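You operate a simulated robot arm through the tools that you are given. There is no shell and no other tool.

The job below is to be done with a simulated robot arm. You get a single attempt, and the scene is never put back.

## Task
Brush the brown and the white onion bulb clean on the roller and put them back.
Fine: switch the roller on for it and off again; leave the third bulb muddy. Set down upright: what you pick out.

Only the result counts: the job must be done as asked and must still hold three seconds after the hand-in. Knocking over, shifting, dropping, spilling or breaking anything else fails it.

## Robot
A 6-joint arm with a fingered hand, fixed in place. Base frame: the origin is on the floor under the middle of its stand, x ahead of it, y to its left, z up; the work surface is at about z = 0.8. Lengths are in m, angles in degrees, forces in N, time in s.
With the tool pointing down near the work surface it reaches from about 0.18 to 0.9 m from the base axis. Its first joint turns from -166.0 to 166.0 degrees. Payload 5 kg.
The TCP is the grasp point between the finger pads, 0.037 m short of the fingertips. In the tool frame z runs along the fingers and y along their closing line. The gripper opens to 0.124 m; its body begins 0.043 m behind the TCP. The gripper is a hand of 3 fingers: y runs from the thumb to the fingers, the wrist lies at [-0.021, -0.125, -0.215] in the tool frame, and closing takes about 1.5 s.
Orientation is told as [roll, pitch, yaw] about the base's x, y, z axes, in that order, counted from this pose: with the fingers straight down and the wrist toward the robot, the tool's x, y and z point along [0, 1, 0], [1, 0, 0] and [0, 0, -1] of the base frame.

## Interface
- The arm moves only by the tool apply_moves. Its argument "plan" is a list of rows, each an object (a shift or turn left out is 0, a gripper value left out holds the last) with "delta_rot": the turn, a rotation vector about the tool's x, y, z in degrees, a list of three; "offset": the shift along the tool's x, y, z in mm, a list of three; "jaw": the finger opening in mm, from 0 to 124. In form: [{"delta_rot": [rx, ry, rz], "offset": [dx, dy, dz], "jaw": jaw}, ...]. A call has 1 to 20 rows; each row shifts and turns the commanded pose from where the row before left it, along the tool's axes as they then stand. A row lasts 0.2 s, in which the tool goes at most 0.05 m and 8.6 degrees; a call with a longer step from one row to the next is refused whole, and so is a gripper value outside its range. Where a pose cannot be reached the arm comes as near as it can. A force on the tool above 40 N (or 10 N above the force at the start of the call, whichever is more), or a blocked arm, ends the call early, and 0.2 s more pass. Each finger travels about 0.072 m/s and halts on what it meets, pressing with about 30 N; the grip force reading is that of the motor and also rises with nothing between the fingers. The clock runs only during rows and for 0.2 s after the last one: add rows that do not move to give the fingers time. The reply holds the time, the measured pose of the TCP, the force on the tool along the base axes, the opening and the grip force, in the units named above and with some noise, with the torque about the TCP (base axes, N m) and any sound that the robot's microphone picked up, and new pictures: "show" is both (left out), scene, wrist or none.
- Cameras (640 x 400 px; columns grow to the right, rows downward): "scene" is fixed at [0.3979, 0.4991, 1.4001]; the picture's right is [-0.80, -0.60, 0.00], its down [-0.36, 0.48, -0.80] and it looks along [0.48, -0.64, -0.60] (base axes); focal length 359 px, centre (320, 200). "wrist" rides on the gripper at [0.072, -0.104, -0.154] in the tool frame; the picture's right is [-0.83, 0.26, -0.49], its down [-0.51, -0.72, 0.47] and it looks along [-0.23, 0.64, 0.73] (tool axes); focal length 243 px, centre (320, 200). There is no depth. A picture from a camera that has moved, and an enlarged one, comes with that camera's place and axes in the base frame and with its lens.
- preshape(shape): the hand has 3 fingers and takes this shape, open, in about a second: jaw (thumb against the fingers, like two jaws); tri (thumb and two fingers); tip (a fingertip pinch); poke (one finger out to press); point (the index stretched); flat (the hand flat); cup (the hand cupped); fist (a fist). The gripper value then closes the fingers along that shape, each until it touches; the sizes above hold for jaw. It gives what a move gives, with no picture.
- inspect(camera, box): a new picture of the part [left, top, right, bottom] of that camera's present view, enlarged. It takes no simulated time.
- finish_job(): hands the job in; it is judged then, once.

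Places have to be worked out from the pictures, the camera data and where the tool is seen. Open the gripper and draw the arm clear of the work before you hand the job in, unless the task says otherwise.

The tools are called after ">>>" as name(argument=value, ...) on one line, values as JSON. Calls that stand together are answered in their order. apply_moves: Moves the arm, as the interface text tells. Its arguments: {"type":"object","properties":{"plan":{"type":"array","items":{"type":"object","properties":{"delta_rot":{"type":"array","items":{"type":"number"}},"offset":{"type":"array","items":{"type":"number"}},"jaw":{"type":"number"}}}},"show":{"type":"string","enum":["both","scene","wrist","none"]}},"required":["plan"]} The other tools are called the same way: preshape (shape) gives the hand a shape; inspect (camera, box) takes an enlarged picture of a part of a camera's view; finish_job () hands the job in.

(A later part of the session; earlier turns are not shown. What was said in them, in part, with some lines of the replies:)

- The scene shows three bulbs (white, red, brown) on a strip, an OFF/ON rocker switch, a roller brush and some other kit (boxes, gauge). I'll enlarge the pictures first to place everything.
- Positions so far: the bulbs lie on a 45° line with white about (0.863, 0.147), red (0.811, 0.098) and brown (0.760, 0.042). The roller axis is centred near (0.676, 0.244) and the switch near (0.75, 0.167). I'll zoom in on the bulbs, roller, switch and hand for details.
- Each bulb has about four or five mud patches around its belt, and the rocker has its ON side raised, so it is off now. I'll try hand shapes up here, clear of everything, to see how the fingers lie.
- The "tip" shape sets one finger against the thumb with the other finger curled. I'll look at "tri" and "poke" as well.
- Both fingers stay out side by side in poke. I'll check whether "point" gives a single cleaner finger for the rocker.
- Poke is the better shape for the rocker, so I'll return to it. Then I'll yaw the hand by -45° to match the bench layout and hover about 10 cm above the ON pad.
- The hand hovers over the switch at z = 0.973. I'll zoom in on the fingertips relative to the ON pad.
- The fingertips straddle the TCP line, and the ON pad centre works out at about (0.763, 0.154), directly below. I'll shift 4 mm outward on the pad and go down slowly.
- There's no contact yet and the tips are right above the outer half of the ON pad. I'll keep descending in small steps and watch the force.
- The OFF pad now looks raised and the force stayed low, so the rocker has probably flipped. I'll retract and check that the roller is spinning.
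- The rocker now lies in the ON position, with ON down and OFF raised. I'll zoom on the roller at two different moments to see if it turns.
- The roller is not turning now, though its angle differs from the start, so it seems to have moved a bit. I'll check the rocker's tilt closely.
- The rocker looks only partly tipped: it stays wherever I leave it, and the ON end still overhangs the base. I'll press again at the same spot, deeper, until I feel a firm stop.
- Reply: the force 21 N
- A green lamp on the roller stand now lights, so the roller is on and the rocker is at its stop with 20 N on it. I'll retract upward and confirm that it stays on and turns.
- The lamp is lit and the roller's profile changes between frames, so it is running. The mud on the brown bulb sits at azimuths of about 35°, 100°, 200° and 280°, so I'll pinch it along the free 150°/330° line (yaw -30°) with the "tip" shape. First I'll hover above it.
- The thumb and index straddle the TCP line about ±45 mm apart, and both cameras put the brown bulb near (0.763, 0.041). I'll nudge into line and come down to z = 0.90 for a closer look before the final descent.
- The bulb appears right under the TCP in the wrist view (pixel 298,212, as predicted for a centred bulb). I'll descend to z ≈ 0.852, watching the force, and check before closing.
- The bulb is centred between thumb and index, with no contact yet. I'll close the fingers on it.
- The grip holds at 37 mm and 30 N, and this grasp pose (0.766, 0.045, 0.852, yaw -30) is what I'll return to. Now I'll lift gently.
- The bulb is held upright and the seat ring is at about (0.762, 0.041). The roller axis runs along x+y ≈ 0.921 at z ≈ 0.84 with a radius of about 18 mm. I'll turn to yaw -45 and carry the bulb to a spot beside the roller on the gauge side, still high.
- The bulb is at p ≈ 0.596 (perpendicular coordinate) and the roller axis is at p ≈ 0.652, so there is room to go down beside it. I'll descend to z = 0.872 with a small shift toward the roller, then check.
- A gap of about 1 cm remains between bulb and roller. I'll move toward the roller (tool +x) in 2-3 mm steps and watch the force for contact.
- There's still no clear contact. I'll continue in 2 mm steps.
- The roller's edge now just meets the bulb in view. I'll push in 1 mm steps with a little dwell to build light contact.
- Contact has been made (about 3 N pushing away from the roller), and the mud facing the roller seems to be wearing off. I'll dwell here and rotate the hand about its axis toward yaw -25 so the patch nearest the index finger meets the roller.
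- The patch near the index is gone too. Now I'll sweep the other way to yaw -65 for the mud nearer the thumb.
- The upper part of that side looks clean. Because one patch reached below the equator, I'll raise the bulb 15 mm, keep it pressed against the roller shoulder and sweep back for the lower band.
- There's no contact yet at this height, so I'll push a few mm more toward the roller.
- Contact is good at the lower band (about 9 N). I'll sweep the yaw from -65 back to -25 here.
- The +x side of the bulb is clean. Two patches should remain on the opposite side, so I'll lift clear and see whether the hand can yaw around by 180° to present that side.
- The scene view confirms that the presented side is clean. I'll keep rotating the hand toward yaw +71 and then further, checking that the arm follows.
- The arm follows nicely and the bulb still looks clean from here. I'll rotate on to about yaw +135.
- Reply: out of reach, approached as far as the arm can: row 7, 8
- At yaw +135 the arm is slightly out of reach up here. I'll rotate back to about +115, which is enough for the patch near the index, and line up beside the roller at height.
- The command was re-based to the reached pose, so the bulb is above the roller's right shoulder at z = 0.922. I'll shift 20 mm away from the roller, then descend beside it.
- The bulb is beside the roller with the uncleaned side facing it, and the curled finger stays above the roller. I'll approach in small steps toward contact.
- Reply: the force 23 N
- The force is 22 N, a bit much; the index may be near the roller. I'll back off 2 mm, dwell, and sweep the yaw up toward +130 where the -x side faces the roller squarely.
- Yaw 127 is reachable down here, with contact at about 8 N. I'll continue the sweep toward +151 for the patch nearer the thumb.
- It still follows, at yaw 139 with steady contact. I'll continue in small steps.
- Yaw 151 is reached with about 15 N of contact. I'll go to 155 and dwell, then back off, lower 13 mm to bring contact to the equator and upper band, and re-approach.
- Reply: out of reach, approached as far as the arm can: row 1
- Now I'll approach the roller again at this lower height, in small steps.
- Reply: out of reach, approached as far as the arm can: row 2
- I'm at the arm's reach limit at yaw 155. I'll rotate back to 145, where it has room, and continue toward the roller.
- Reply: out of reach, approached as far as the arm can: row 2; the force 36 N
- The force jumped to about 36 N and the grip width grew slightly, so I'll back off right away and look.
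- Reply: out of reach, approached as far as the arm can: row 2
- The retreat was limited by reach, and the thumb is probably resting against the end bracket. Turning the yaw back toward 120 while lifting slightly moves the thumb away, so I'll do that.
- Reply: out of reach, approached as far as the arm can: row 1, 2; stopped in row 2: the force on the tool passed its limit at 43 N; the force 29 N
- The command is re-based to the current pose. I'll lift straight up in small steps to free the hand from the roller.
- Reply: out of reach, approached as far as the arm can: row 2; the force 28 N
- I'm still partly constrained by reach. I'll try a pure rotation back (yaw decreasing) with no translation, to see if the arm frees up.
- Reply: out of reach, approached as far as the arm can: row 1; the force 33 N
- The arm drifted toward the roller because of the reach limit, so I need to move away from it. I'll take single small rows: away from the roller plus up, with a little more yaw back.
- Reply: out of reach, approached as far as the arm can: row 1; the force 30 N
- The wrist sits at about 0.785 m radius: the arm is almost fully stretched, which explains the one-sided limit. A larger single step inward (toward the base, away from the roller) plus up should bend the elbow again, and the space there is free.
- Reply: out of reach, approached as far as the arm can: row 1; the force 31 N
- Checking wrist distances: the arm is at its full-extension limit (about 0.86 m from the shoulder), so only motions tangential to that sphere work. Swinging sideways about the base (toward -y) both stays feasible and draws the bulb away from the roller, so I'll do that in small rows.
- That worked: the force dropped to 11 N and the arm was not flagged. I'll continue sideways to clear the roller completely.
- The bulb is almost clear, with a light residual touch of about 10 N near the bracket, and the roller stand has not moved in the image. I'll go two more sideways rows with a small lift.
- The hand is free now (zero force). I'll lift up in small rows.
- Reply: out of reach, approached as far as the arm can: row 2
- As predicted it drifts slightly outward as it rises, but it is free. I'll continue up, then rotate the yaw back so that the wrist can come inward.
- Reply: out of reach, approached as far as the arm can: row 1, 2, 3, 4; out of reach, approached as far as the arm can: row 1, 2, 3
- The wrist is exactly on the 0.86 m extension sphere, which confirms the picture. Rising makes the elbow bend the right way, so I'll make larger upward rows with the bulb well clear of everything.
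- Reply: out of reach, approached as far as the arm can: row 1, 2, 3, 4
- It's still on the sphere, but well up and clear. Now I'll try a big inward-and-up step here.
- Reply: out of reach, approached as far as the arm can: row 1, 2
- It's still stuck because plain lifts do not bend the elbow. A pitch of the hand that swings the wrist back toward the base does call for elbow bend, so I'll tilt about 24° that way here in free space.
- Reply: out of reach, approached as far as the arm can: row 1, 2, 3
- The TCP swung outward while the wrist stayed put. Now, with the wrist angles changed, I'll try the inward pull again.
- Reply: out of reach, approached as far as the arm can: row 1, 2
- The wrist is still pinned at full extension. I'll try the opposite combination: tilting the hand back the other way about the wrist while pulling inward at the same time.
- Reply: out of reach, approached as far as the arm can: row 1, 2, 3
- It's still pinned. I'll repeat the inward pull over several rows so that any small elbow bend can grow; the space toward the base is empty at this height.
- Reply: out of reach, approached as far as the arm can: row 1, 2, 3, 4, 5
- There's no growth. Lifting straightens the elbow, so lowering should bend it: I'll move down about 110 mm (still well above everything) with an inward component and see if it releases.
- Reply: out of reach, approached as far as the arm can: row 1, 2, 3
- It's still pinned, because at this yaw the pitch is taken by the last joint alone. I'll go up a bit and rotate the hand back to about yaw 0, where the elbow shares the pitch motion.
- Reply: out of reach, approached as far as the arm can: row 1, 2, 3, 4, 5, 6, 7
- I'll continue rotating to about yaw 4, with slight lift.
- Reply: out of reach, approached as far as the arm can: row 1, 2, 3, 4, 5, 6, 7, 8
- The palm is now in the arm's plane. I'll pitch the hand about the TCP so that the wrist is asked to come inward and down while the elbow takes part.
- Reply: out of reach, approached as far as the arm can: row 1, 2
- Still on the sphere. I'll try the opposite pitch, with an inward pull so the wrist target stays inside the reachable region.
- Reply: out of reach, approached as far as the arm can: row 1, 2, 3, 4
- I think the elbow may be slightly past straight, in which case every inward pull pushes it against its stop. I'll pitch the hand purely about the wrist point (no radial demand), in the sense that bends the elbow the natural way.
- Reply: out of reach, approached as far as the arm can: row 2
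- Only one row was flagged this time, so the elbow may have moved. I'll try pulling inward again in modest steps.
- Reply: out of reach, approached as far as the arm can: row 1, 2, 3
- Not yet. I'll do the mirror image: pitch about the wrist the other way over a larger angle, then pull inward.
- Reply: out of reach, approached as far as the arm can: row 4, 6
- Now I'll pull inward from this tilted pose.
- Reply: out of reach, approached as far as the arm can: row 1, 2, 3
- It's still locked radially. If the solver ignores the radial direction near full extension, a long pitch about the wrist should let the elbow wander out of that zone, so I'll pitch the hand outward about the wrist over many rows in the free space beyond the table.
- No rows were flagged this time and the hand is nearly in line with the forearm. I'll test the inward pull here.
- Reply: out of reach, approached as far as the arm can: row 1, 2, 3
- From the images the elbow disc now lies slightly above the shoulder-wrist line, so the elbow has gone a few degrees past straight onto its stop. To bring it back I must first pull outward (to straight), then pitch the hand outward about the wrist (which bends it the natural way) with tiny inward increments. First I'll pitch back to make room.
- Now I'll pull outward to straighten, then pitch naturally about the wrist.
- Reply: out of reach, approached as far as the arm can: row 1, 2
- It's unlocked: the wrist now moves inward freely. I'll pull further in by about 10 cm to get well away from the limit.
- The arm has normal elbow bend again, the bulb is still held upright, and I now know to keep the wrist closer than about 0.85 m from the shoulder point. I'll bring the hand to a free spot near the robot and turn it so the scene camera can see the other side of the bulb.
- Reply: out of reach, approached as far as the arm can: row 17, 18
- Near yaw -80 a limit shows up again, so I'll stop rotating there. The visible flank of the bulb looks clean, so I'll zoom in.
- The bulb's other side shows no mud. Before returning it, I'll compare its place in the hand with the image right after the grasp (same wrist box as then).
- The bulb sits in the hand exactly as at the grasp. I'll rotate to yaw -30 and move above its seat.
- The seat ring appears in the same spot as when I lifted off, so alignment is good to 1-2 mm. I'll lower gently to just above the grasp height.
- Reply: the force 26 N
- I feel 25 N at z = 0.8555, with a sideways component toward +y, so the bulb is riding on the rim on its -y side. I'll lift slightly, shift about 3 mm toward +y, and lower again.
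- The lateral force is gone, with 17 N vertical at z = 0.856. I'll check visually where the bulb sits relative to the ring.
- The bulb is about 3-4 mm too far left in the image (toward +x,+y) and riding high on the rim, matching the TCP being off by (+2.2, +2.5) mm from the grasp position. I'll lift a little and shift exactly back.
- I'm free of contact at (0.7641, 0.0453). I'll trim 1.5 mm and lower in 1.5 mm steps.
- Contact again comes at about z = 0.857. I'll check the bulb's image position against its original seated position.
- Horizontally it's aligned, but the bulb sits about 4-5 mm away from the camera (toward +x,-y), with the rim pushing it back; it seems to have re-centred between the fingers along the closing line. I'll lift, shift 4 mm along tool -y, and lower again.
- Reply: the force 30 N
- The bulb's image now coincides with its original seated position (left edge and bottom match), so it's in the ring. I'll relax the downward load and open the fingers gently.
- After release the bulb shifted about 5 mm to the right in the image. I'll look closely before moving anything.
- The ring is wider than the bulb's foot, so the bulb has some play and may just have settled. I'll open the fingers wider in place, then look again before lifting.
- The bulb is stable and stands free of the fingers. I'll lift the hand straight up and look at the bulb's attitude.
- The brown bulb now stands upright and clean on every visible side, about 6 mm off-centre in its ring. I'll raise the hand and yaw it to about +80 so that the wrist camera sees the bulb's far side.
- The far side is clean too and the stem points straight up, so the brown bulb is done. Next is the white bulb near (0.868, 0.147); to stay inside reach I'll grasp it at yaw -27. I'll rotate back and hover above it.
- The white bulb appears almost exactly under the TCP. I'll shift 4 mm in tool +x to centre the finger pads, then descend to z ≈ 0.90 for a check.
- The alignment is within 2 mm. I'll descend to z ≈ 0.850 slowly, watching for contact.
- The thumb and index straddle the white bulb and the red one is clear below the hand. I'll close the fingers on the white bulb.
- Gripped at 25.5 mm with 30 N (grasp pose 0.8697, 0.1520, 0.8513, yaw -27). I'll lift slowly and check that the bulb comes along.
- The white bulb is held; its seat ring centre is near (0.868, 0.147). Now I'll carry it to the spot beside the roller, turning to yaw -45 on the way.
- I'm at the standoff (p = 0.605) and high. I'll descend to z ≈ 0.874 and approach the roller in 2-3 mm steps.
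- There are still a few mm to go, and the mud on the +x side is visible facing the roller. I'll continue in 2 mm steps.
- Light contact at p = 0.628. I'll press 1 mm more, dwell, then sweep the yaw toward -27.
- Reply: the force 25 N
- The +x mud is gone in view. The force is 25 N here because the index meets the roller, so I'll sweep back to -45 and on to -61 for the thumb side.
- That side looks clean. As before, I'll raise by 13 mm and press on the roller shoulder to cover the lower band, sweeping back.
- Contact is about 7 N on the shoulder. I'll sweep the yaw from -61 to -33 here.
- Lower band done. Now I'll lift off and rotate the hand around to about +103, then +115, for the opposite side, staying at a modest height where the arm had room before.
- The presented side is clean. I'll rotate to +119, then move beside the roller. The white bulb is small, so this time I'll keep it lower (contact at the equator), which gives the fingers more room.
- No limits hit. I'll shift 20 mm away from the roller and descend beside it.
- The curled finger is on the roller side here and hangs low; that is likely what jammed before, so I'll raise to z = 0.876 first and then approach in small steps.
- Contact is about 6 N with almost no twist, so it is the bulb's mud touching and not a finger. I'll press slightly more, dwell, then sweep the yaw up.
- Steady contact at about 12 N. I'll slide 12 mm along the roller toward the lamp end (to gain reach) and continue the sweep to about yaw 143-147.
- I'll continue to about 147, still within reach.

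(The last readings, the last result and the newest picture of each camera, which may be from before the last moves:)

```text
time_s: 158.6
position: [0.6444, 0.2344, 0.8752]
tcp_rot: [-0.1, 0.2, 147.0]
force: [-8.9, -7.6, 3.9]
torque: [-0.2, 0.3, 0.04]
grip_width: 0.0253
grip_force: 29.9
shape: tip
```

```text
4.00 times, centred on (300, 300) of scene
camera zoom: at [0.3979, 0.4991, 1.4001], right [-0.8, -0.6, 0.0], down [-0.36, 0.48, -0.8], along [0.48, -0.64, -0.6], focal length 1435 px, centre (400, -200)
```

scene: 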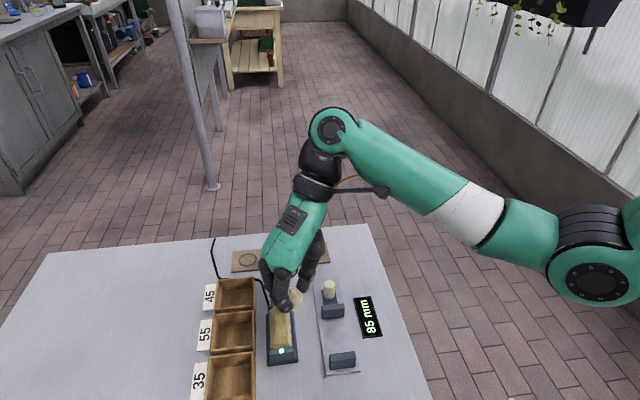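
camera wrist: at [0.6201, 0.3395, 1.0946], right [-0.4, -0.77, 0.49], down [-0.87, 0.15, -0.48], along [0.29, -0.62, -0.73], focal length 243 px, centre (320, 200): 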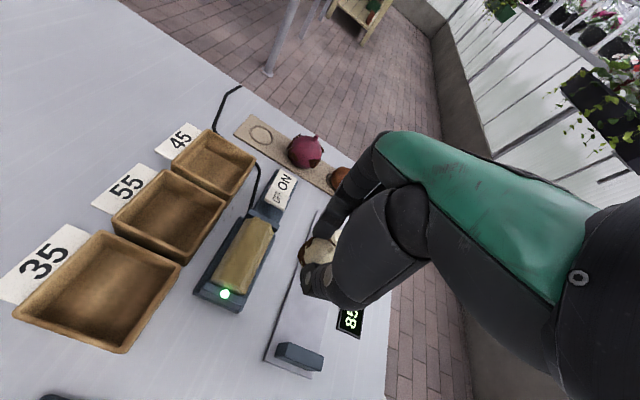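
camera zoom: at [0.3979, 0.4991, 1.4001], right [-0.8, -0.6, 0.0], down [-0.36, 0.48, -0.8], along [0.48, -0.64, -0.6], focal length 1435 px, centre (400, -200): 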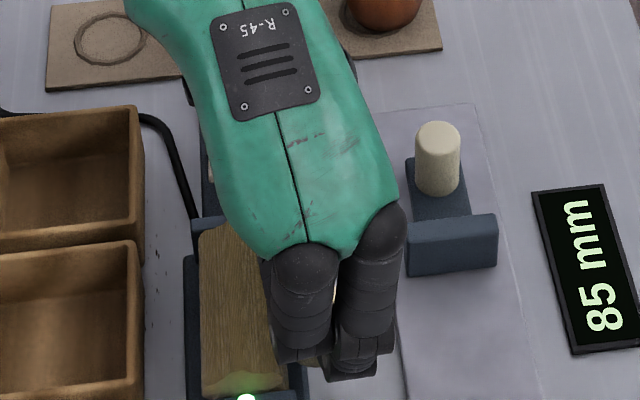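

All rows were in reach. I'll back off from the roller, rotate back and lift.

>>> apply_moves(plan=[{"offset": [4.9, 1, 0]}, {"offset": [6.8, 1.5, -4]}, {"delta_rot": [0, 0, 8], "offset": [0, 0, -6]}, {"delta_rot": [0, 0, 8], "offset": [0, 0, -10]}, {"delta_rot": [0, 0, 8], "offset": [0, 0, -10]}, {"delta_rot": [0, 0, 8], "offset": [0, 0, -10]}, {"delta_rot": [0, 0, 8], "offset": [0, 0, -10]}, {"delta_rot": [0, 0, 8], "offset": [0, 0, -10]}, {"delta_rot": [0, 0, 8]}, {"delta_rot": [0, 0, 8]}, {"delta_rot": [0, 0, 8]}, {}], show="scene")

>>> inspect(camera="scene", box=[260, 230, 360, 330])

```text
time_s: 161.2
position: [0.6352, 0.2266, 0.9326]
tcp_rot: [-0.2, 0.0, 74.9]
force: [-0.6, -0.2, -0.8]
torque: [-0.01, 0.0, -0.02]
grip_width: 0.0252
grip_force: 30.1
shape: tip
```

scene: 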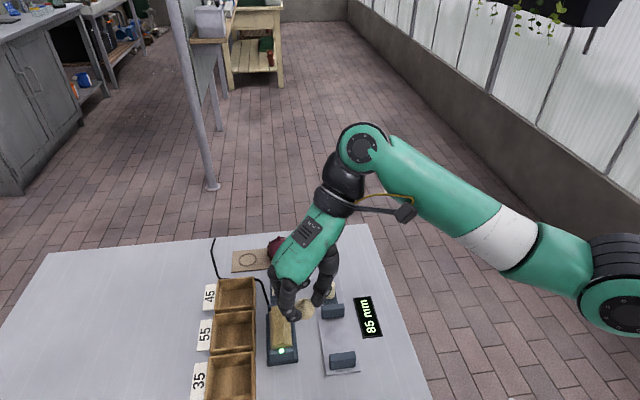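

```text
4.00 times, centred on (310, 280) of scene
camera zoom: at [0.3979, 0.4991, 1.4001], right [-0.8, -0.6, 0.0], down [-0.36, 0.48, -0.8], along [0.48, -0.64, -0.6], focal length 1435 px, centre (360, -120)
```

zoom: 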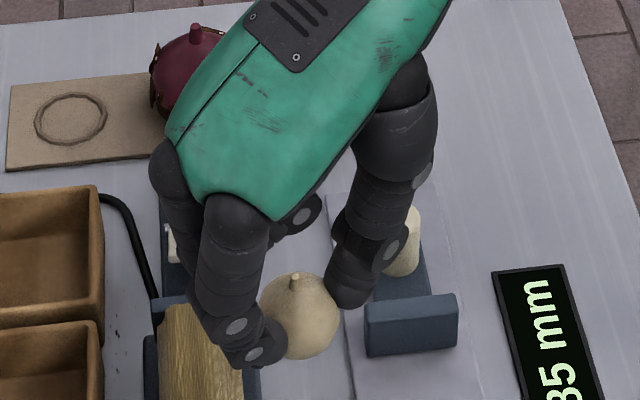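

The hand is clear. To check the other side of the white bulb I'll rotate to about yaw -61, where the scene camera sees it.

>>> apply_moves(plan=[{"offset": [0, 0, -15]}, {"delta_rot": [0, 0, 8]}, {"delta_rot": [0, 0, 8]}, {"delta_rot": [0, 0, 8]}, {"delta_rot": [0, 0, 8]}, {"delta_rot": [0, 0, 8]}, {"delta_rot": [0, 0, 8]}, {"delta_rot": [0, 0, 8]}, {"delta_rot": [0, 0, 8]}, {"delta_rot": [0, 0, 8]}, {"delta_rot": [0, 0, 8]}, {"delta_rot": [0, 0, 8]}, {"delta_rot": [0, 0, 8]}, {"delta_rot": [0, 0, 8]}, {"delta_rot": [0, 0, 8]}, {"delta_rot": [0, 0, 8]}, {"delta_rot": [0, 0, 8]}, {"delta_rot": [0, 0, 8]}, {}], show="scene")

>>> inspect(camera="scene", box=[290, 260, 350, 320])

```text
time_s: 165.2
position: [0.6353, 0.2272, 0.9483]
tcp_rot: [0.2, -0.2, -61.1]
force: [0.3, -0.7, -0.4]
torque: [0.01, 0.01, 0.01]
grip_width: 0.0247
grip_force: 30.1
shape: tip
```

scene: 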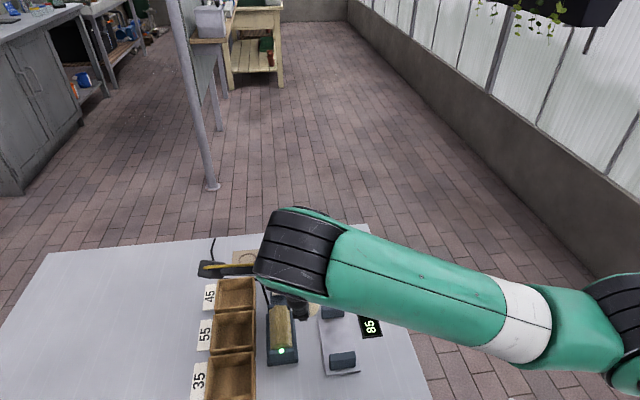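

```text
6.67 times, centred on (320, 290) of scene
camera zoom: at [0.3979, 0.4991, 1.4001], right [-0.8, -0.6, 0.0], down [-0.36, 0.48, -0.8], along [0.48, -0.64, -0.6], focal length 2392 px, centre (320, -400)
```

zoom: 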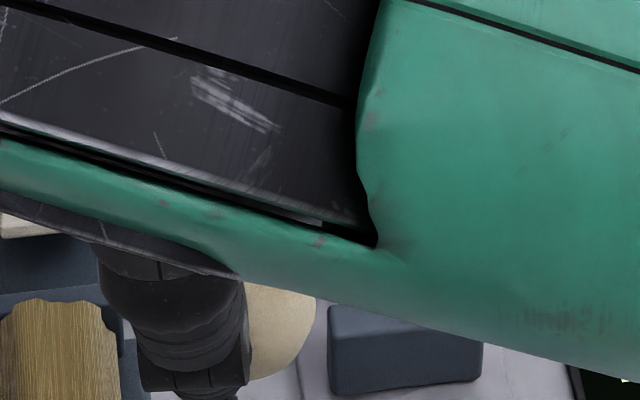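

The visible part looks clean, but the forearm hides most of it. I'll move to the spot where I had a good view of the brown bulb.

>>> apply_moves(plan=[{"offset": [-12.4, 35.2, -3]}, {"offset": [-12.4, 35.2, -3]}, {"offset": [-12.4, 35.2, -3]}, {"offset": [-12.4, 35.2, -3]}, {"offset": [-6, 18, 0]}, {}], show="scene")

>>> inspect(camera="scene", box=[320, 200, 390, 260])

```text
time_s: 166.6
position: [0.6638, 0.0624, 0.9626]
tcp_rot: [0.2, -0.2, -61.0]
force: [0.7, 1.0, -0.9]
torque: [0.02, -0.03, 0.02]
grip_width: 0.025
grip_force: 30.2
shape: tip
```

scene: 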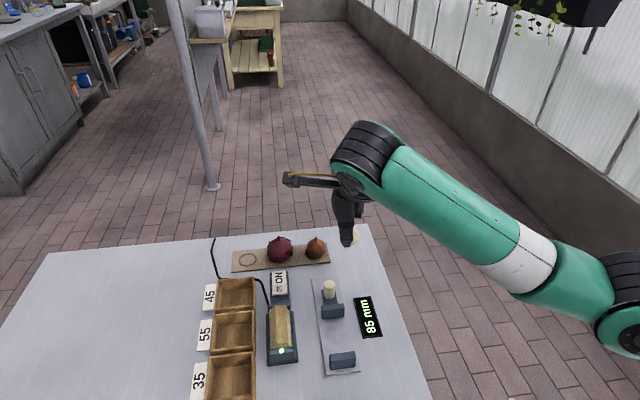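

```text
6.67 times, centred on (355, 230) of scene
camera zoom: at [0.3979, 0.4991, 1.4001], right [-0.8, -0.6, 0.0], down [-0.36, 0.48, -0.8], along [0.48, -0.64, -0.6], focal length 2392 px, centre (87, 0)
```

zoom: 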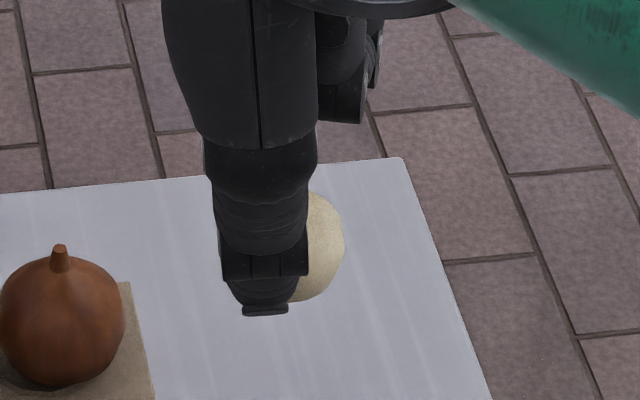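

That side is clean as well. I'll compare the bulb's place in the hand with the image at the grasp, then return it.

>>> inspect(camera="wrist", box=[220, 160, 420, 360])

>>> apply_moves(plan=[{"delta_rot": [0, 0, -8]}, {"delta_rot": [0, 0, -8]}, {"delta_rot": [0, 0, -8]}, {"delta_rot": [0, 0, -8]}, {"delta_rot": [0, 0, -1.9]}, {}], show="none")

```text
2.00 times, centred on (320, 260) of wrist
camera zoom: at [0.6759, 0.1901, 1.1177], right [-0.6, -0.63, 0.49], down [-0.79, 0.38, -0.48], along [0.11, -0.67, -0.73], focal length 485 px, centre (320, 80)
```

zoom: 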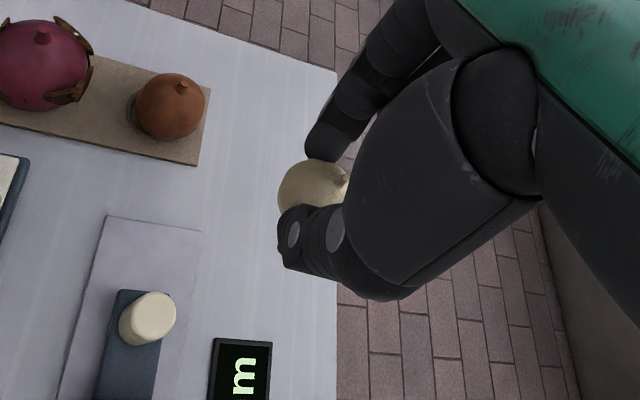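

```text
time_s: 168.0
position: [0.6634, 0.0612, 0.9622]
tcp_rot: [-0.1, -0.2, -27.0]
force: [-0.1, -0.6, -0.2]
torque: [-0.01, -0.04, -0.02]
grip_width: 0.0248
grip_force: 29.9
shape: tip
```

The pose in the hand is unchanged. I'll carry it back above its seat at z ≈ 0.96.

>>> apply_moves(plan=[{"offset": [29.1, 23.8, 0]}, {"offset": [29.1, 23.8, 0]}, {"offset": [29.1, 23.8, 0]}, {"offset": [29.1, 23.8, 0]}, {"offset": [29.1, 23.8, 0]}, {"offset": [29.1, 23.8, 0]}, {"offset": [0, 0, 20]}, {"offset": [0, 0, 20]}, {}], show="none")

>>> inspect(camera="wrist", box=[220, 160, 420, 360])

>>> inspect(camera="scene", box=[210, 190, 300, 280])

```text
time_s: 170.0
position: [0.8701, 0.1516, 0.9229]
tcp_rot: [0.1, -0.2, -27.1]
force: [-0.3, 0.0, 0.3]
torque: [-0.02, 0.01, -0.02]
grip_width: 0.025
grip_force: 30.2
shape: tip
```

```text
2.00 times, centred on (320, 260) of wrist
camera zoom: at [0.8098, 0.2635, 1.0769], right [-0.15, -0.86, 0.49], down [-0.87, -0.12, -0.47], along [0.47, -0.5, -0.73], focal length 485 px, centre (320, 80)
```

zoom: 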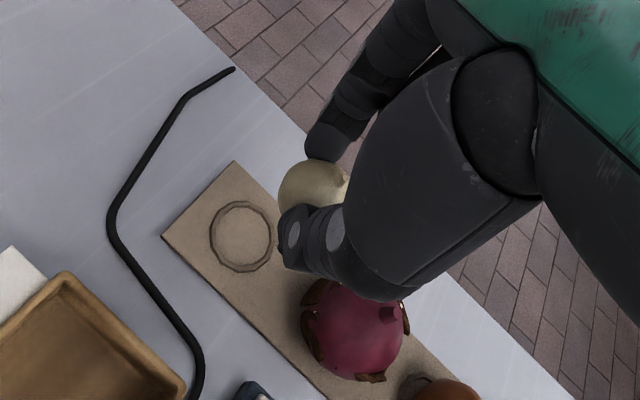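

```text
4.44 times, centred on (255, 235) of scene
camera zoom: at [0.3979, 0.4991, 1.4001], right [-0.8, -0.6, 0.0], down [-0.36, 0.48, -0.8], along [0.48, -0.64, -0.6], focal length 1594 px, centre (609, 44)
```

zoom: 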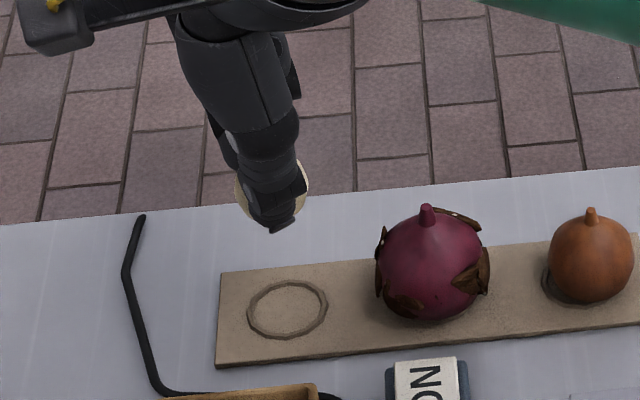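

The seat ring appears where it was at lift-off, so alignment is good. I'll lower gently.

>>> apply_moves(plan=[{"offset": [0, 0, 25]}, {"offset": [0, 0, 25]}, {"offset": [0, 0, 11]}, {"offset": [0, 0, 3]}, {}], show="none")

>>> apply_moves(plan=[{"offset": [0, 0, 2]}, {"offset": [0, 0, 2]}, {}], show="none")

```text
time_s: 171.2
position: [0.871, 0.152, 0.8592]
tcp_rot: [0.0, -0.2, -27.1]
force: [0.3, -0.3, -0.5]
torque: [0.01, 0.01, -0.02]
grip_width: 0.0252
grip_force: 29.9
shape: tip
```

```text
time_s: 172.0
position: [0.8699, 0.1532, 0.8529]
tcp_rot: [0.0, -0.2, -27.1]
force: [0.0, 0.0, -0.3]
torque: [0.02, -0.02, -0.01]
grip_width: 0.0254
grip_force: 29.9
shape: tip
```

No contact yet at z = 0.853. I'll go down in 1 mm steps.

>>> apply_moves(plan=[{"offset": [0, 0, 1]}, {"offset": [0, 0, 1]}, {}], show="none")

>>> inspect(camera="scene", box=[230, 235, 270, 275])

>>> inspect(camera="wrist", box=[280, 210, 360, 290])

```text
time_s: 172.8
position: [0.8693, 0.1524, 0.8526]
tcp_rot: [0.1, -0.4, -27.2]
force: [-0.2, 0.7, 4.0]
torque: [0.07, -0.04, -0.02]
grip_width: 0.0252
grip_force: 29.8
shape: tip
```

```text
10.00 times, centred on (250, 255) of scene
camera zoom: at [0.3979, 0.4991, 1.4001], right [-0.8, -0.6, 0.0], down [-0.36, 0.48, -0.8], along [0.48, -0.64, -0.6], focal length 3587 px, centre (1020, -350)
```

zoom: 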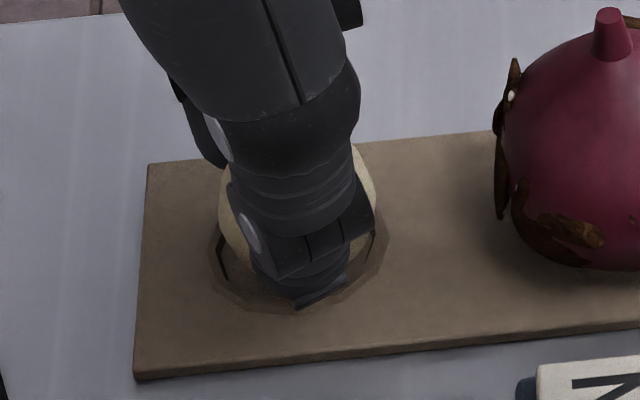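

```text
5.00 times, centred on (320, 250) of wrist
camera zoom: at [0.8097, 0.2645, 1.0074], right [-0.15, -0.86, 0.49], down [-0.87, -0.12, -0.48], along [0.47, -0.5, -0.73], focal length 1213 px, centre (320, -50)
```

zoom: 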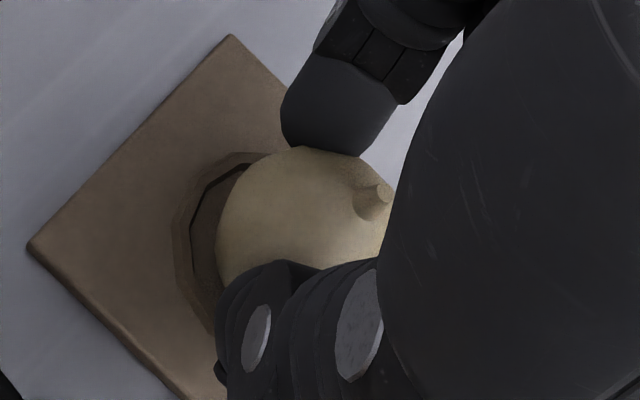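

Touchdown with 4 N, and the bulb is centred inside its ring. I'll open the fingers gently.

>>> apply_moves(plan=[{"jaw": 28}, {"jaw": 31}, {"jaw": 35}, {"jaw": 40}, {"jaw": 48}, {"jaw": 56}, {"jaw": 66}, {}], show="none")

>>> inspect(camera="scene", box=[230, 235, 270, 275])

>>> inspect(camera="wrist", box=[280, 210, 360, 290])

```text
time_s: 174.6
position: [0.8703, 0.1513, 0.8525]
tcp_rot: [0.0, -0.1, -27.1]
force: [-0.1, -0.5, 0.2]
torque: [0.0, -0.01, -0.01]
grip_width: 0.0653
grip_force: 0.0
shape: tip
```

```text
10.00 times, centred on (250, 255) of scene
camera zoom: at [0.3979, 0.4991, 1.4001], right [-0.8, -0.6, 0.0], down [-0.36, 0.48, -0.8], along [0.48, -0.64, -0.6], focal length 3587 px, centre (1020, -350)
```

zoom: 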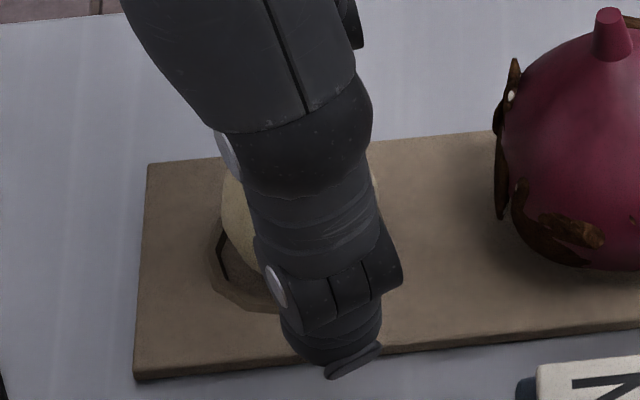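

```text
5.00 times, centred on (320, 250) of wrist
camera zoom: at [0.8097, 0.2643, 1.0068], right [-0.15, -0.86, 0.49], down [-0.87, -0.12, -0.47], along [0.47, -0.5, -0.73], focal length 1213 px, centre (320, -50)
```

zoom: 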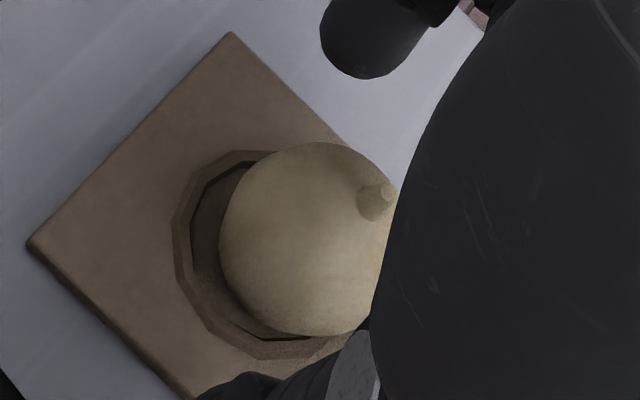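

The bulb stayed put, upright and free. I'll lift straight up and look at it.

>>> apply_moves(plan=[{"offset": [0, 0, -8]}, {"offset": [0, 0, -15]}, {"offset": [0, 0, -25]}, {"offset": [0, 0, -30]}, {"offset": [0, 0, -30]}, {}], show="none")

>>> inspect(camera="scene", box=[230, 235, 270, 275])

>>> inspect(camera="wrist", box=[220, 200, 340, 320])

```text
time_s: 176.0
position: [0.8698, 0.1496, 0.9638]
tcp_rot: [0.1, -0.1, -27.2]
force: [-0.1, 0.7, -0.2]
torque: [0.0, -0.01, 0.01]
grip_width: 0.0656
grip_force: 0.0
shape: tip
```

```text
10.00 times, centred on (250, 255) of scene
camera zoom: at [0.3979, 0.4991, 1.4001], right [-0.8, -0.6, 0.0], down [-0.36, 0.48, -0.8], along [0.48, -0.64, -0.6], focal length 3587 px, centre (1020, -350)
```

zoom: 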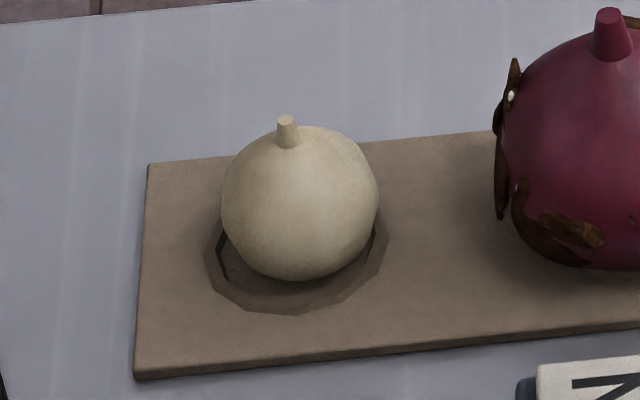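

```text
3.33 times, centred on (280, 260) of wrist
camera zoom: at [0.8096, 0.2631, 1.1174], right [-0.15, -0.86, 0.49], down [-0.87, -0.12, -0.47], along [0.47, -0.5, -0.73], focal length 809 px, centre (453, 0)
```

zoom: 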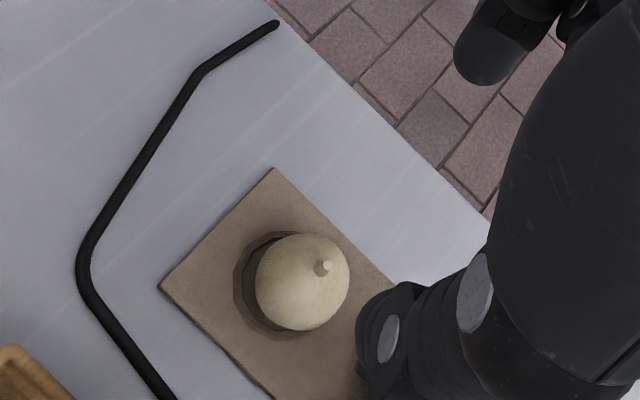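

The white bulb is upright, centred and clean from both cameras. I'll check its far side as well by moving the hand back over the brown bulb and yawing to +50.

>>> apply_moves(plan=[{"offset": [-34.8, -13, -4]}, {"offset": [-34.8, -13, -4]}, {"offset": [-34.8, -13, -4]}, {"offset": [-34.8, -13, -4]}, {"delta_rot": [0, 0, -8]}, {"delta_rot": [0, 0, -8]}, {"delta_rot": [0, 0, -8]}, {"delta_rot": [0, 0, -8]}, {"delta_rot": [0, 0, -8]}, {"delta_rot": [0, 0, -8]}, {"delta_rot": [0, 0, -8]}, {"delta_rot": [0, 0, -8]}, {"delta_rot": [0, 0, -8]}, {"delta_rot": [0, 0, -5]}, {}], show="wrist")

>>> inspect(camera="wrist", box=[240, 160, 340, 260])

```text
time_s: 179.2
position: [0.7591, 0.0524, 0.976]
tcp_rot: [-0.2, 0.0, 50.0]
force: [-0.2, -0.1, 0.4]
torque: [-0.02, 0.0, -0.02]
grip_width: 0.0656
grip_force: 0.1
shape: tip
camera wrist: at [0.637, 0.0188, 1.1296], right [0.8, -0.33, 0.5], down [-0.07, -0.88, -0.47], along [0.59, 0.34, -0.73], focal length 243 px, centre (320, 200)
```

wrist: 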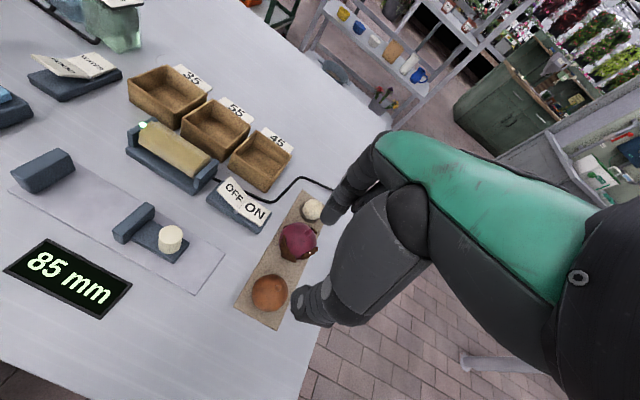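

```text
4.00 times, centred on (290, 210) of wrist
camera zoom: at [0.637, 0.0188, 1.1296], right [0.8, -0.33, 0.5], down [-0.07, -0.88, -0.47], along [0.59, 0.34, -0.73], focal length 970 px, centre (440, 160)
```

zoom: 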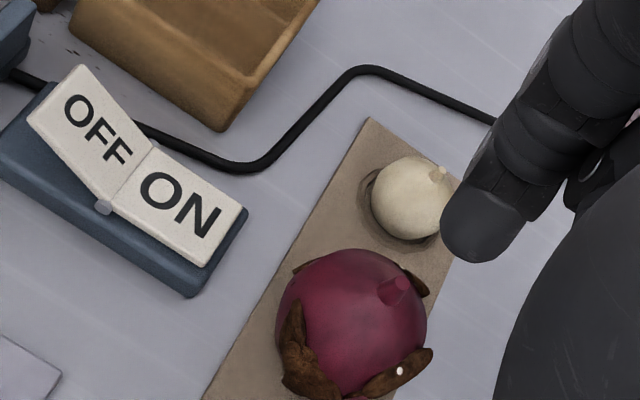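

All of the white bulb's mud is gone. I'll take one more look at the brown bulb's seating from this side.

>>> inspect(camera="wrist", box=[220, 240, 320, 340])

>>> inspect(camera="scene", box=[290, 220, 340, 270])

```text
4.00 times, centred on (270, 290) of wrist
camera zoom: at [0.637, 0.0188, 1.1296], right [0.8, -0.33, 0.5], down [-0.07, -0.88, -0.47], along [0.59, 0.34, -0.73], focal length 970 px, centre (520, -160)
```

zoom: 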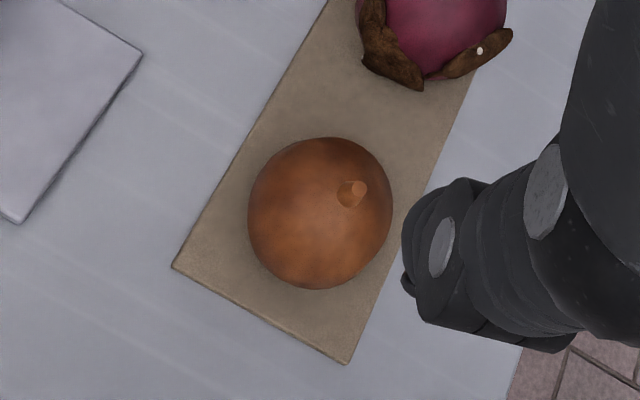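

```text
8.00 times, centred on (315, 245) of scene
camera zoom: at [0.3979, 0.4991, 1.4001], right [-0.8, -0.6, 0.0], down [-0.36, 0.48, -0.8], along [0.48, -0.64, -0.6], focal length 2870 px, centre (360, -160)
```

zoom: 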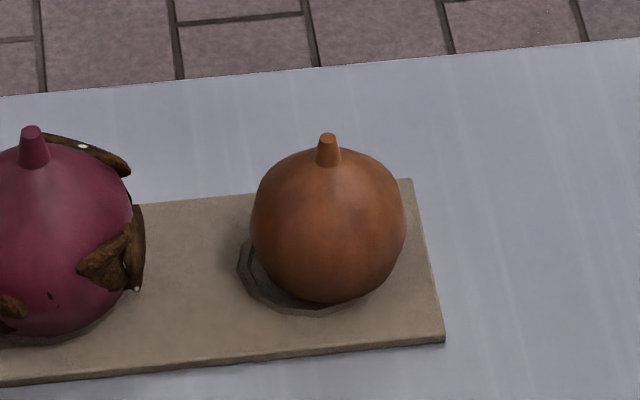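

The brown bulb stands exactly upright, well inside its ring, so I'll leave it. Now to switch the roller off: take the poke shape, turn to yaw -45 and hover above the OFF pad, pressing near (0.729, 0.187).

>>> preshape(shape="poke")

>>> apply_moves(plan=[{"delta_rot": [0, 0, 8]}, {"delta_rot": [0, 0, 8]}, {"delta_rot": [0, 0, 8]}, {"delta_rot": [0, 0, 8]}, {"delta_rot": [0, 0, 8]}, {"delta_rot": [0, 0, 8]}, {"delta_rot": [0, 0, 8]}, {"delta_rot": [0, 0, 8]}, {"delta_rot": [0, 0, 8]}, {"delta_rot": [0, 0, 8]}, {"delta_rot": [0, 0, 8]}, {"delta_rot": [0, 0, 7]}, {"offset": [18.6, -29.2, 0]}, {"offset": [18.6, -29.2, 0]}, {"offset": [18.6, -29.2, 0]}, {"offset": [18.6, -29.2, 0]}, {}], show="both")

>>> inspect(camera="scene", box=[230, 200, 340, 330])

>>> inspect(camera="wrist", box=[180, 170, 400, 370])

```text
time_s: 180.1
position: [0.7588, 0.0511, 0.9759]
tcp_rot: [-0.2, -0.1, 49.9]
force: [-0.2, 0.0, 0.5]
torque: [0.01, 0.0, 0.02]
grip_width: 0.0002
grip_force: 0.0
shape: poke
```

```text
time_s: 183.7
position: [0.7286, 0.1875, 0.9742]
tcp_rot: [0.0, -0.2, -45.0]
force: [0.1, -0.3, 0.2]
torque: [0.01, 0.01, -0.01]
grip_width: 0.0001
grip_force: 0.0
shape: poke
camera wrist: at [0.7051, 0.313, 1.1281], right [-0.41, -0.77, 0.49], down [-0.87, 0.15, -0.47], along [0.29, -0.62, -0.73], focal length 243 px, centre (320, 200)
```

scene: 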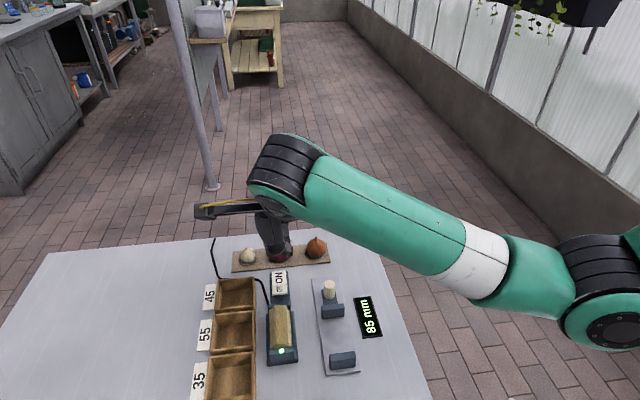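
wrist: 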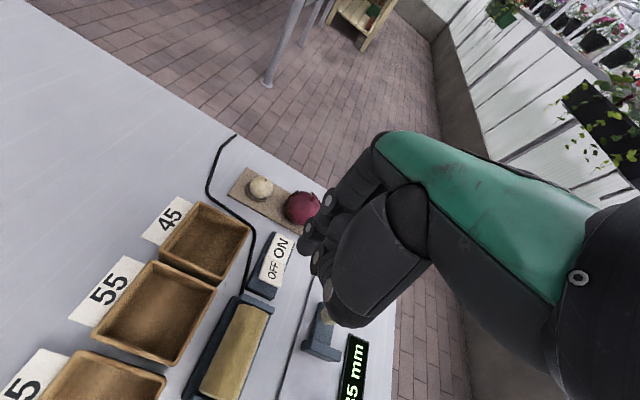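

```text
3.08 times, centred on (285, 265) of scene
camera zoom: at [0.3979, 0.4991, 1.4001], right [-0.8, -0.6, 0.0], down [-0.36, 0.48, -0.8], along [0.48, -0.64, -0.6], focal length 1104 px, centre (428, 0)
```

zoom: 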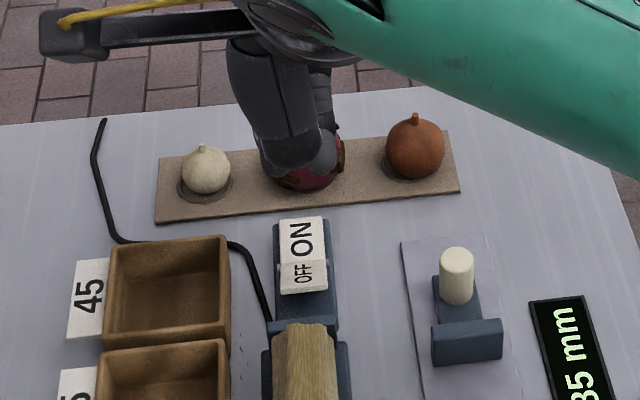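

```text
2.00 times, centred on (290, 270) of wrist
camera zoom: at [0.7051, 0.313, 1.1281], right [-0.41, -0.77, 0.49], down [-0.87, 0.15, -0.47], along [0.29, -0.62, -0.73], focal length 485 px, centre (380, 60)
```

zoom: 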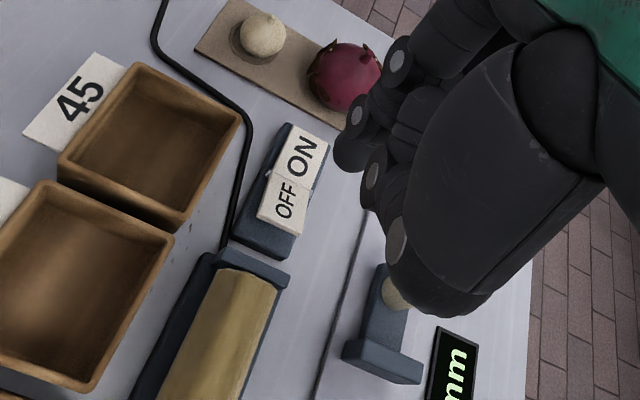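

The fingertips line up above the raised OFF pad. I'll descend to just above it, then in small steps until I reach a firm stop.

>>> apply_moves(plan=[{"offset": [0, 0, 30]}, {"offset": [0, 0, 30]}, {"offset": [0, 0, 25]}, {"offset": [0, 0, 5]}, {"offset": [0, 0, 4]}, {}], show="none")

>>> inspect(camera="wrist", box=[180, 170, 400, 370])

>>> inspect(camera="scene", box=[230, 220, 340, 350])

```text
time_s: 185.1
position: [0.7293, 0.1869, 0.8805]
tcp_rot: [0.1, -0.2, -45.1]
force: [0.3, 0.9, 0.8]
torque: [-0.03, 0.02, 0.02]
grip_width: 0.0
grip_force: 0.0
shape: poke
```

```text
2.00 times, centred on (290, 270) of wrist
camera zoom: at [0.7066, 0.3127, 1.035], right [-0.41, -0.77, 0.49], down [-0.87, 0.15, -0.48], along [0.29, -0.62, -0.73], focal length 485 px, centre (380, 60)
```

zoom: 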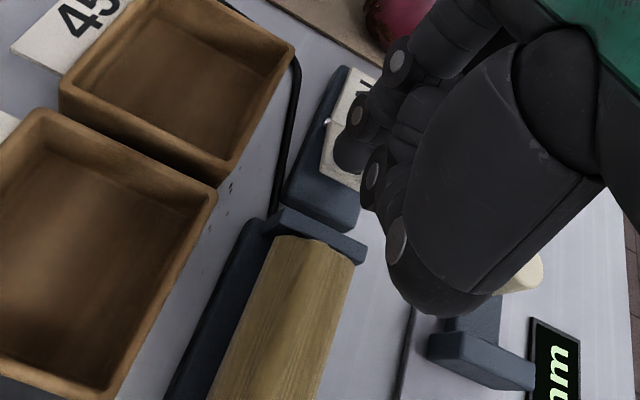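

```text
3.08 times, centred on (285, 285) of scene
camera zoom: at [0.3979, 0.4991, 1.4001], right [-0.8, -0.6, 0.0], down [-0.36, 0.48, -0.8], along [0.48, -0.64, -0.6], focal length 1104 px, centre (428, -62)
```

zoom: 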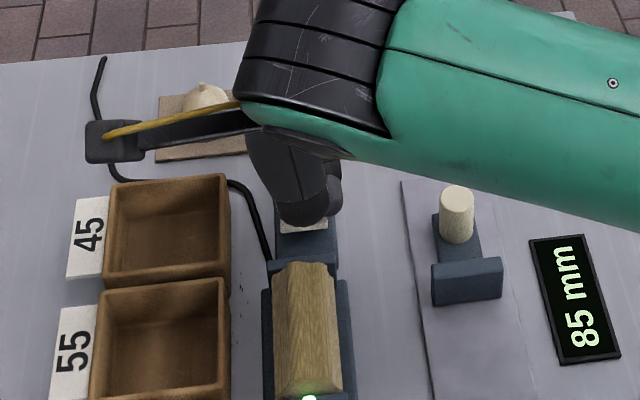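

The tips are just over the OFF pad and the thumb clears the bracket. I'll press down in 2 mm steps, watching the force and the lamp.

>>> apply_moves(plan=[{"offset": [0, 0, 3]}, {"offset": [0, 0, 3]}, {"offset": [0, 0, 3]}, {"offset": [0, 0, 3]}, {"offset": [0, 0, 2]}, {"offset": [0, 0, 2]}, {"offset": [0, 0, 2]}], show="none")

>>> inspect(camera="scene", box=[230, 240, 340, 370])

```text
time_s: 186.7
position: [0.7301, 0.1854, 0.8644]
tcp_rot: [0.1, -0.2, -45.1]
force: [-0.1, 0.0, 0.6]
torque: [-0.01, -0.01, 0.0]
grip_width: 0.0003
grip_force: 0.0
shape: poke
```

```text
3.08 times, centred on (285, 305) of scene
camera zoom: at [0.3979, 0.4991, 1.4001], right [-0.8, -0.6, 0.0], down [-0.36, 0.48, -0.8], along [0.48, -0.64, -0.6], focal length 1104 px, centre (428, -123)
```

zoom: 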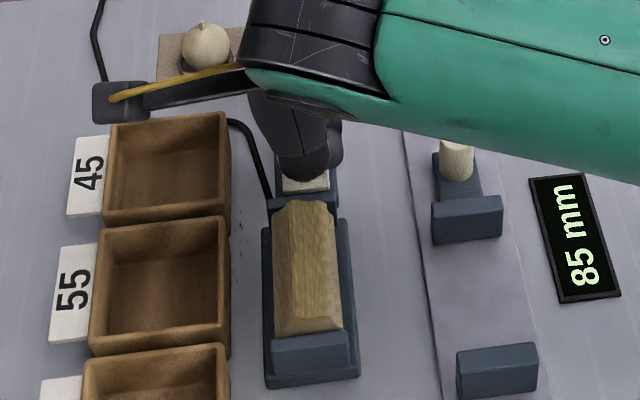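

The lamp is out. I'll press a little further to a firm stop so the rocker is fully on OFF.

>>> apply_moves(plan=[{"offset": [0, 0, 2]}, {"offset": [0, 0, 2]}, {"offset": [0, 0, 2]}, {"offset": [0, 0, 1.5]}], show="none")

```text
time_s: 187.7
position: [0.7308, 0.1865, 0.8579]
tcp_rot: [0.2, -0.5, -45.1]
force: [-4.5, -4.7, 17.1]
torque: [-0.22, 0.22, 0.06]
grip_width: 0.0001
grip_force: 0.1
shape: poke
```

A firm stop with 17 N, the same depth as the ON press. I'll retract straight up and verify that the roller stays off.

>>> apply_moves(plan=[{"offset": [0, 0, -10]}, {"offset": [0, 0, -25]}, {"offset": [0, 0, -40]}, {"offset": [0, 0, -40]}, {}], show="scene")

>>> inspect(camera="scene", box=[250, 260, 310, 370])

>>> apply_moves(plan=[{"offset": [0, 0, -10]}, {}], show="none")

>>> inspect(camera="scene", box=[250, 260, 310, 370])

```text
time_s: 188.9
position: [0.7304, 0.1918, 0.9684]
tcp_rot: [0.1, -0.2, -45.2]
force: [0.6, 0.1, 0.8]
torque: [-0.03, 0.03, 0.0]
grip_width: 0.0001
grip_force: 0.0
shape: poke
```

scene: 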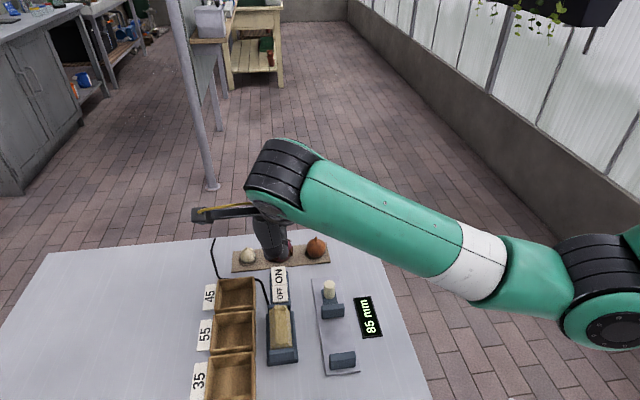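

```text
3.64 times, centred on (280, 315) of scene
camera zoom: at [0.3979, 0.4991, 1.4001], right [-0.8, -0.6, 0.0], down [-0.36, 0.48, -0.8], along [0.48, -0.64, -0.6], focal length 1304 px, centre (466, -218)
```

zoom: 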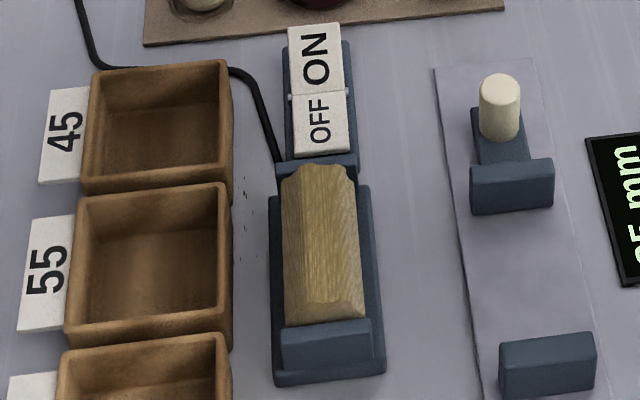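

```text
time_s: 189.5
position: [0.7307, 0.1883, 0.9799]
tcp_rot: [0.1, -0.2, -45.1]
force: [-0.1, 0.3, -0.7]
torque: [0.0, -0.03, 0.01]
grip_width: 0.0
grip_force: 0.1
shape: poke
```

```text
3.64 times, centred on (280, 315) of scene
camera zoom: at [0.3979, 0.4991, 1.4001], right [-0.8, -0.6, 0.0], down [-0.36, 0.48, -0.8], along [0.48, -0.64, -0.6], focal length 1304 px, centre (466, -218)
```

zoom: 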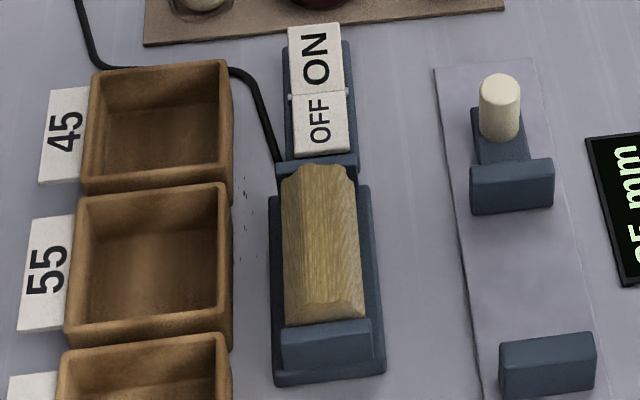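

The rocker is back in its original OFF attitude, the lamp is out and the roller stands still. Finally I'll raise the arm, open the hand and withdraw to the start area.

>>> apply_moves(plan=[{"offset": [0, 0, -40]}, {"offset": [0, 0, -40]}, {"offset": [0, 0, -40]}, {"offset": [0, 0, -20]}, {"delta_rot": [0, 0, -8]}, {"delta_rot": [0, 0, -8]}, {"delta_rot": [0, 0, -8]}, {"delta_rot": [0, 0, -8]}, {"delta_rot": [0, 0, -8]}, {"delta_rot": [0, 0, -5]}, {"offset": [-38, -15, 0]}, {"offset": [-38, -15, 0]}, {"offset": [-38, -15, 0]}, {"offset": [-38, -15, 0]}, {"offset": [-38, -15, 0]}, {}], show="scene")

>>> preshape(shape="jaw")

>>> inspect(camera="scene", box=[180, 220, 400, 400])

>>> inspect(camera="scene", box=[220, 225, 340, 310])

>>> inspect(camera="wrist", box=[100, 150, 320, 330])

```text
time_s: 192.9
position: [0.6542, -0.006, 1.1222]
tcp_rot: [-0.1, -0.2, -0.1]
force: [-0.2, 0.6, -0.7]
torque: [0.0, -0.02, 0.0]
grip_width: 0.0001
grip_force: 0.1
shape: poke
```

scene: 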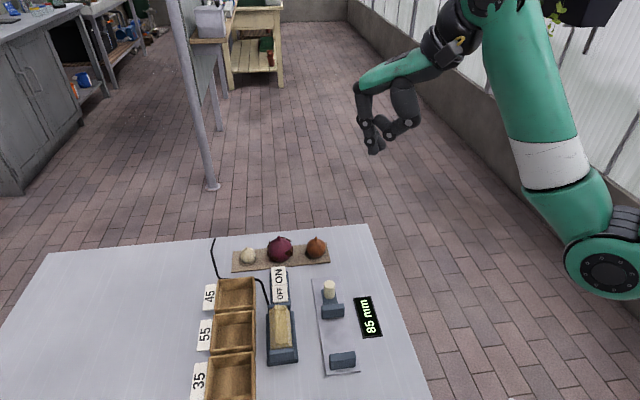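

```text
time_s: 193.8
position: [0.6538, -0.0045, 1.1222]
tcp_rot: [-0.1, -0.1, -0.1]
force: [-0.1, -0.6, 0.0]
torque: [0.02, 0.0, 0.02]
grip_width: 0.1239
grip_force: 0.0
shape: jaw
```

```text
2.22 times, centred on (290, 310) of scene
camera zoom: at [0.3979, 0.4991, 1.4001], right [-0.8, -0.6, 0.0], down [-0.36, 0.48, -0.8], along [0.48, -0.64, -0.6], focal length 797 px, centre (387, -44)
```

zoom: 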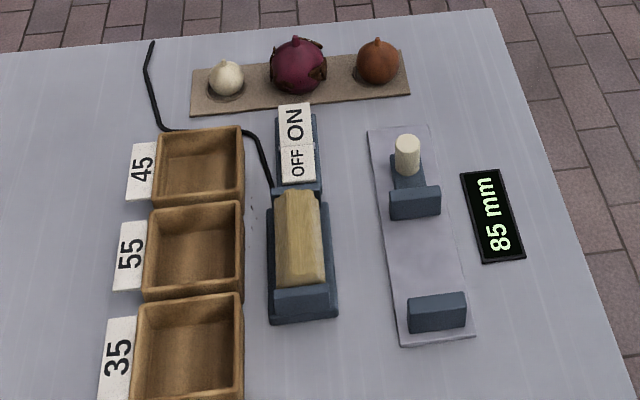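

```text
4.71 times, centred on (280, 268) of scene
camera zoom: at [0.3979, 0.4991, 1.4001], right [-0.8, -0.6, 0.0], down [-0.36, 0.48, -0.8], along [0.48, -0.64, -0.6], focal length 1688 px, centre (508, -118)
```

zoom: 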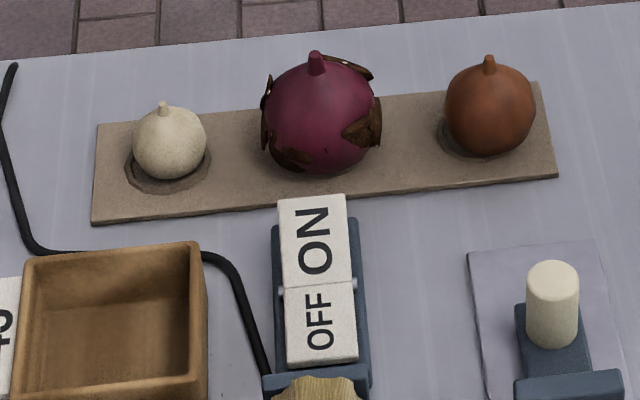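

```text
2.22 times, centred on (210, 240) of wrist
camera zoom: at [0.5503, 0.0689, 1.2755], right [0.26, -0.83, 0.49], down [-0.72, -0.51, -0.47], along [0.64, -0.23, -0.73], focal length 539 px, centre (564, 111)
```

zoom: 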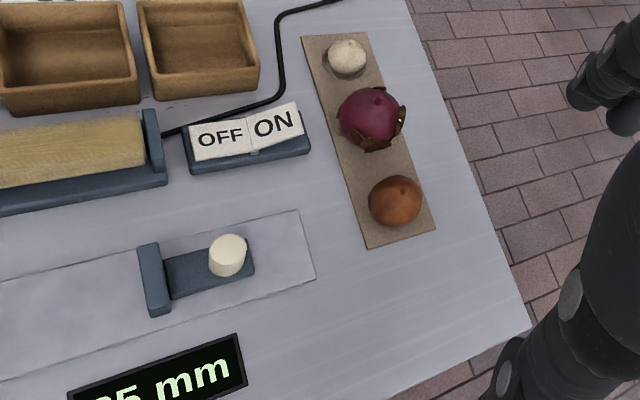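

Both bulbs are clean, upright and back in their rings, the red one is still muddy and untouched, and the gauge, boxes and roller stand are unchanged. The roller is off, the hand is open and the arm is clear, so I'm handing the job in.

>>> finish_job()

```text
The job is handed in.
```

I brushed the brown and white bulbs clean and put both back upright in their own rings. I saw no mud on either one from any side I could check.

- **Brown bulb:** it slid when I released it and now stands about 6–8 mm off-centre, but upright and inside its ring.
- **White bulb:** it is within about 2 mm of where it started.
- **Red bulb:** still muddy and not moved.
- **Roller:** I switched it on for the brushing and off again at the end. The lamp is out and it is standing still.
- **Contact:** while I was brushing the brown bulb the arm got stuck at full stretch, and the hand pressed against the roller at up to 43 N. The roller stand looks unmoved in the pictures, and the boxes and gauge look unchanged.

The hand is open and the arm is clear of the bench. The job was handed in, but no verdict came back.
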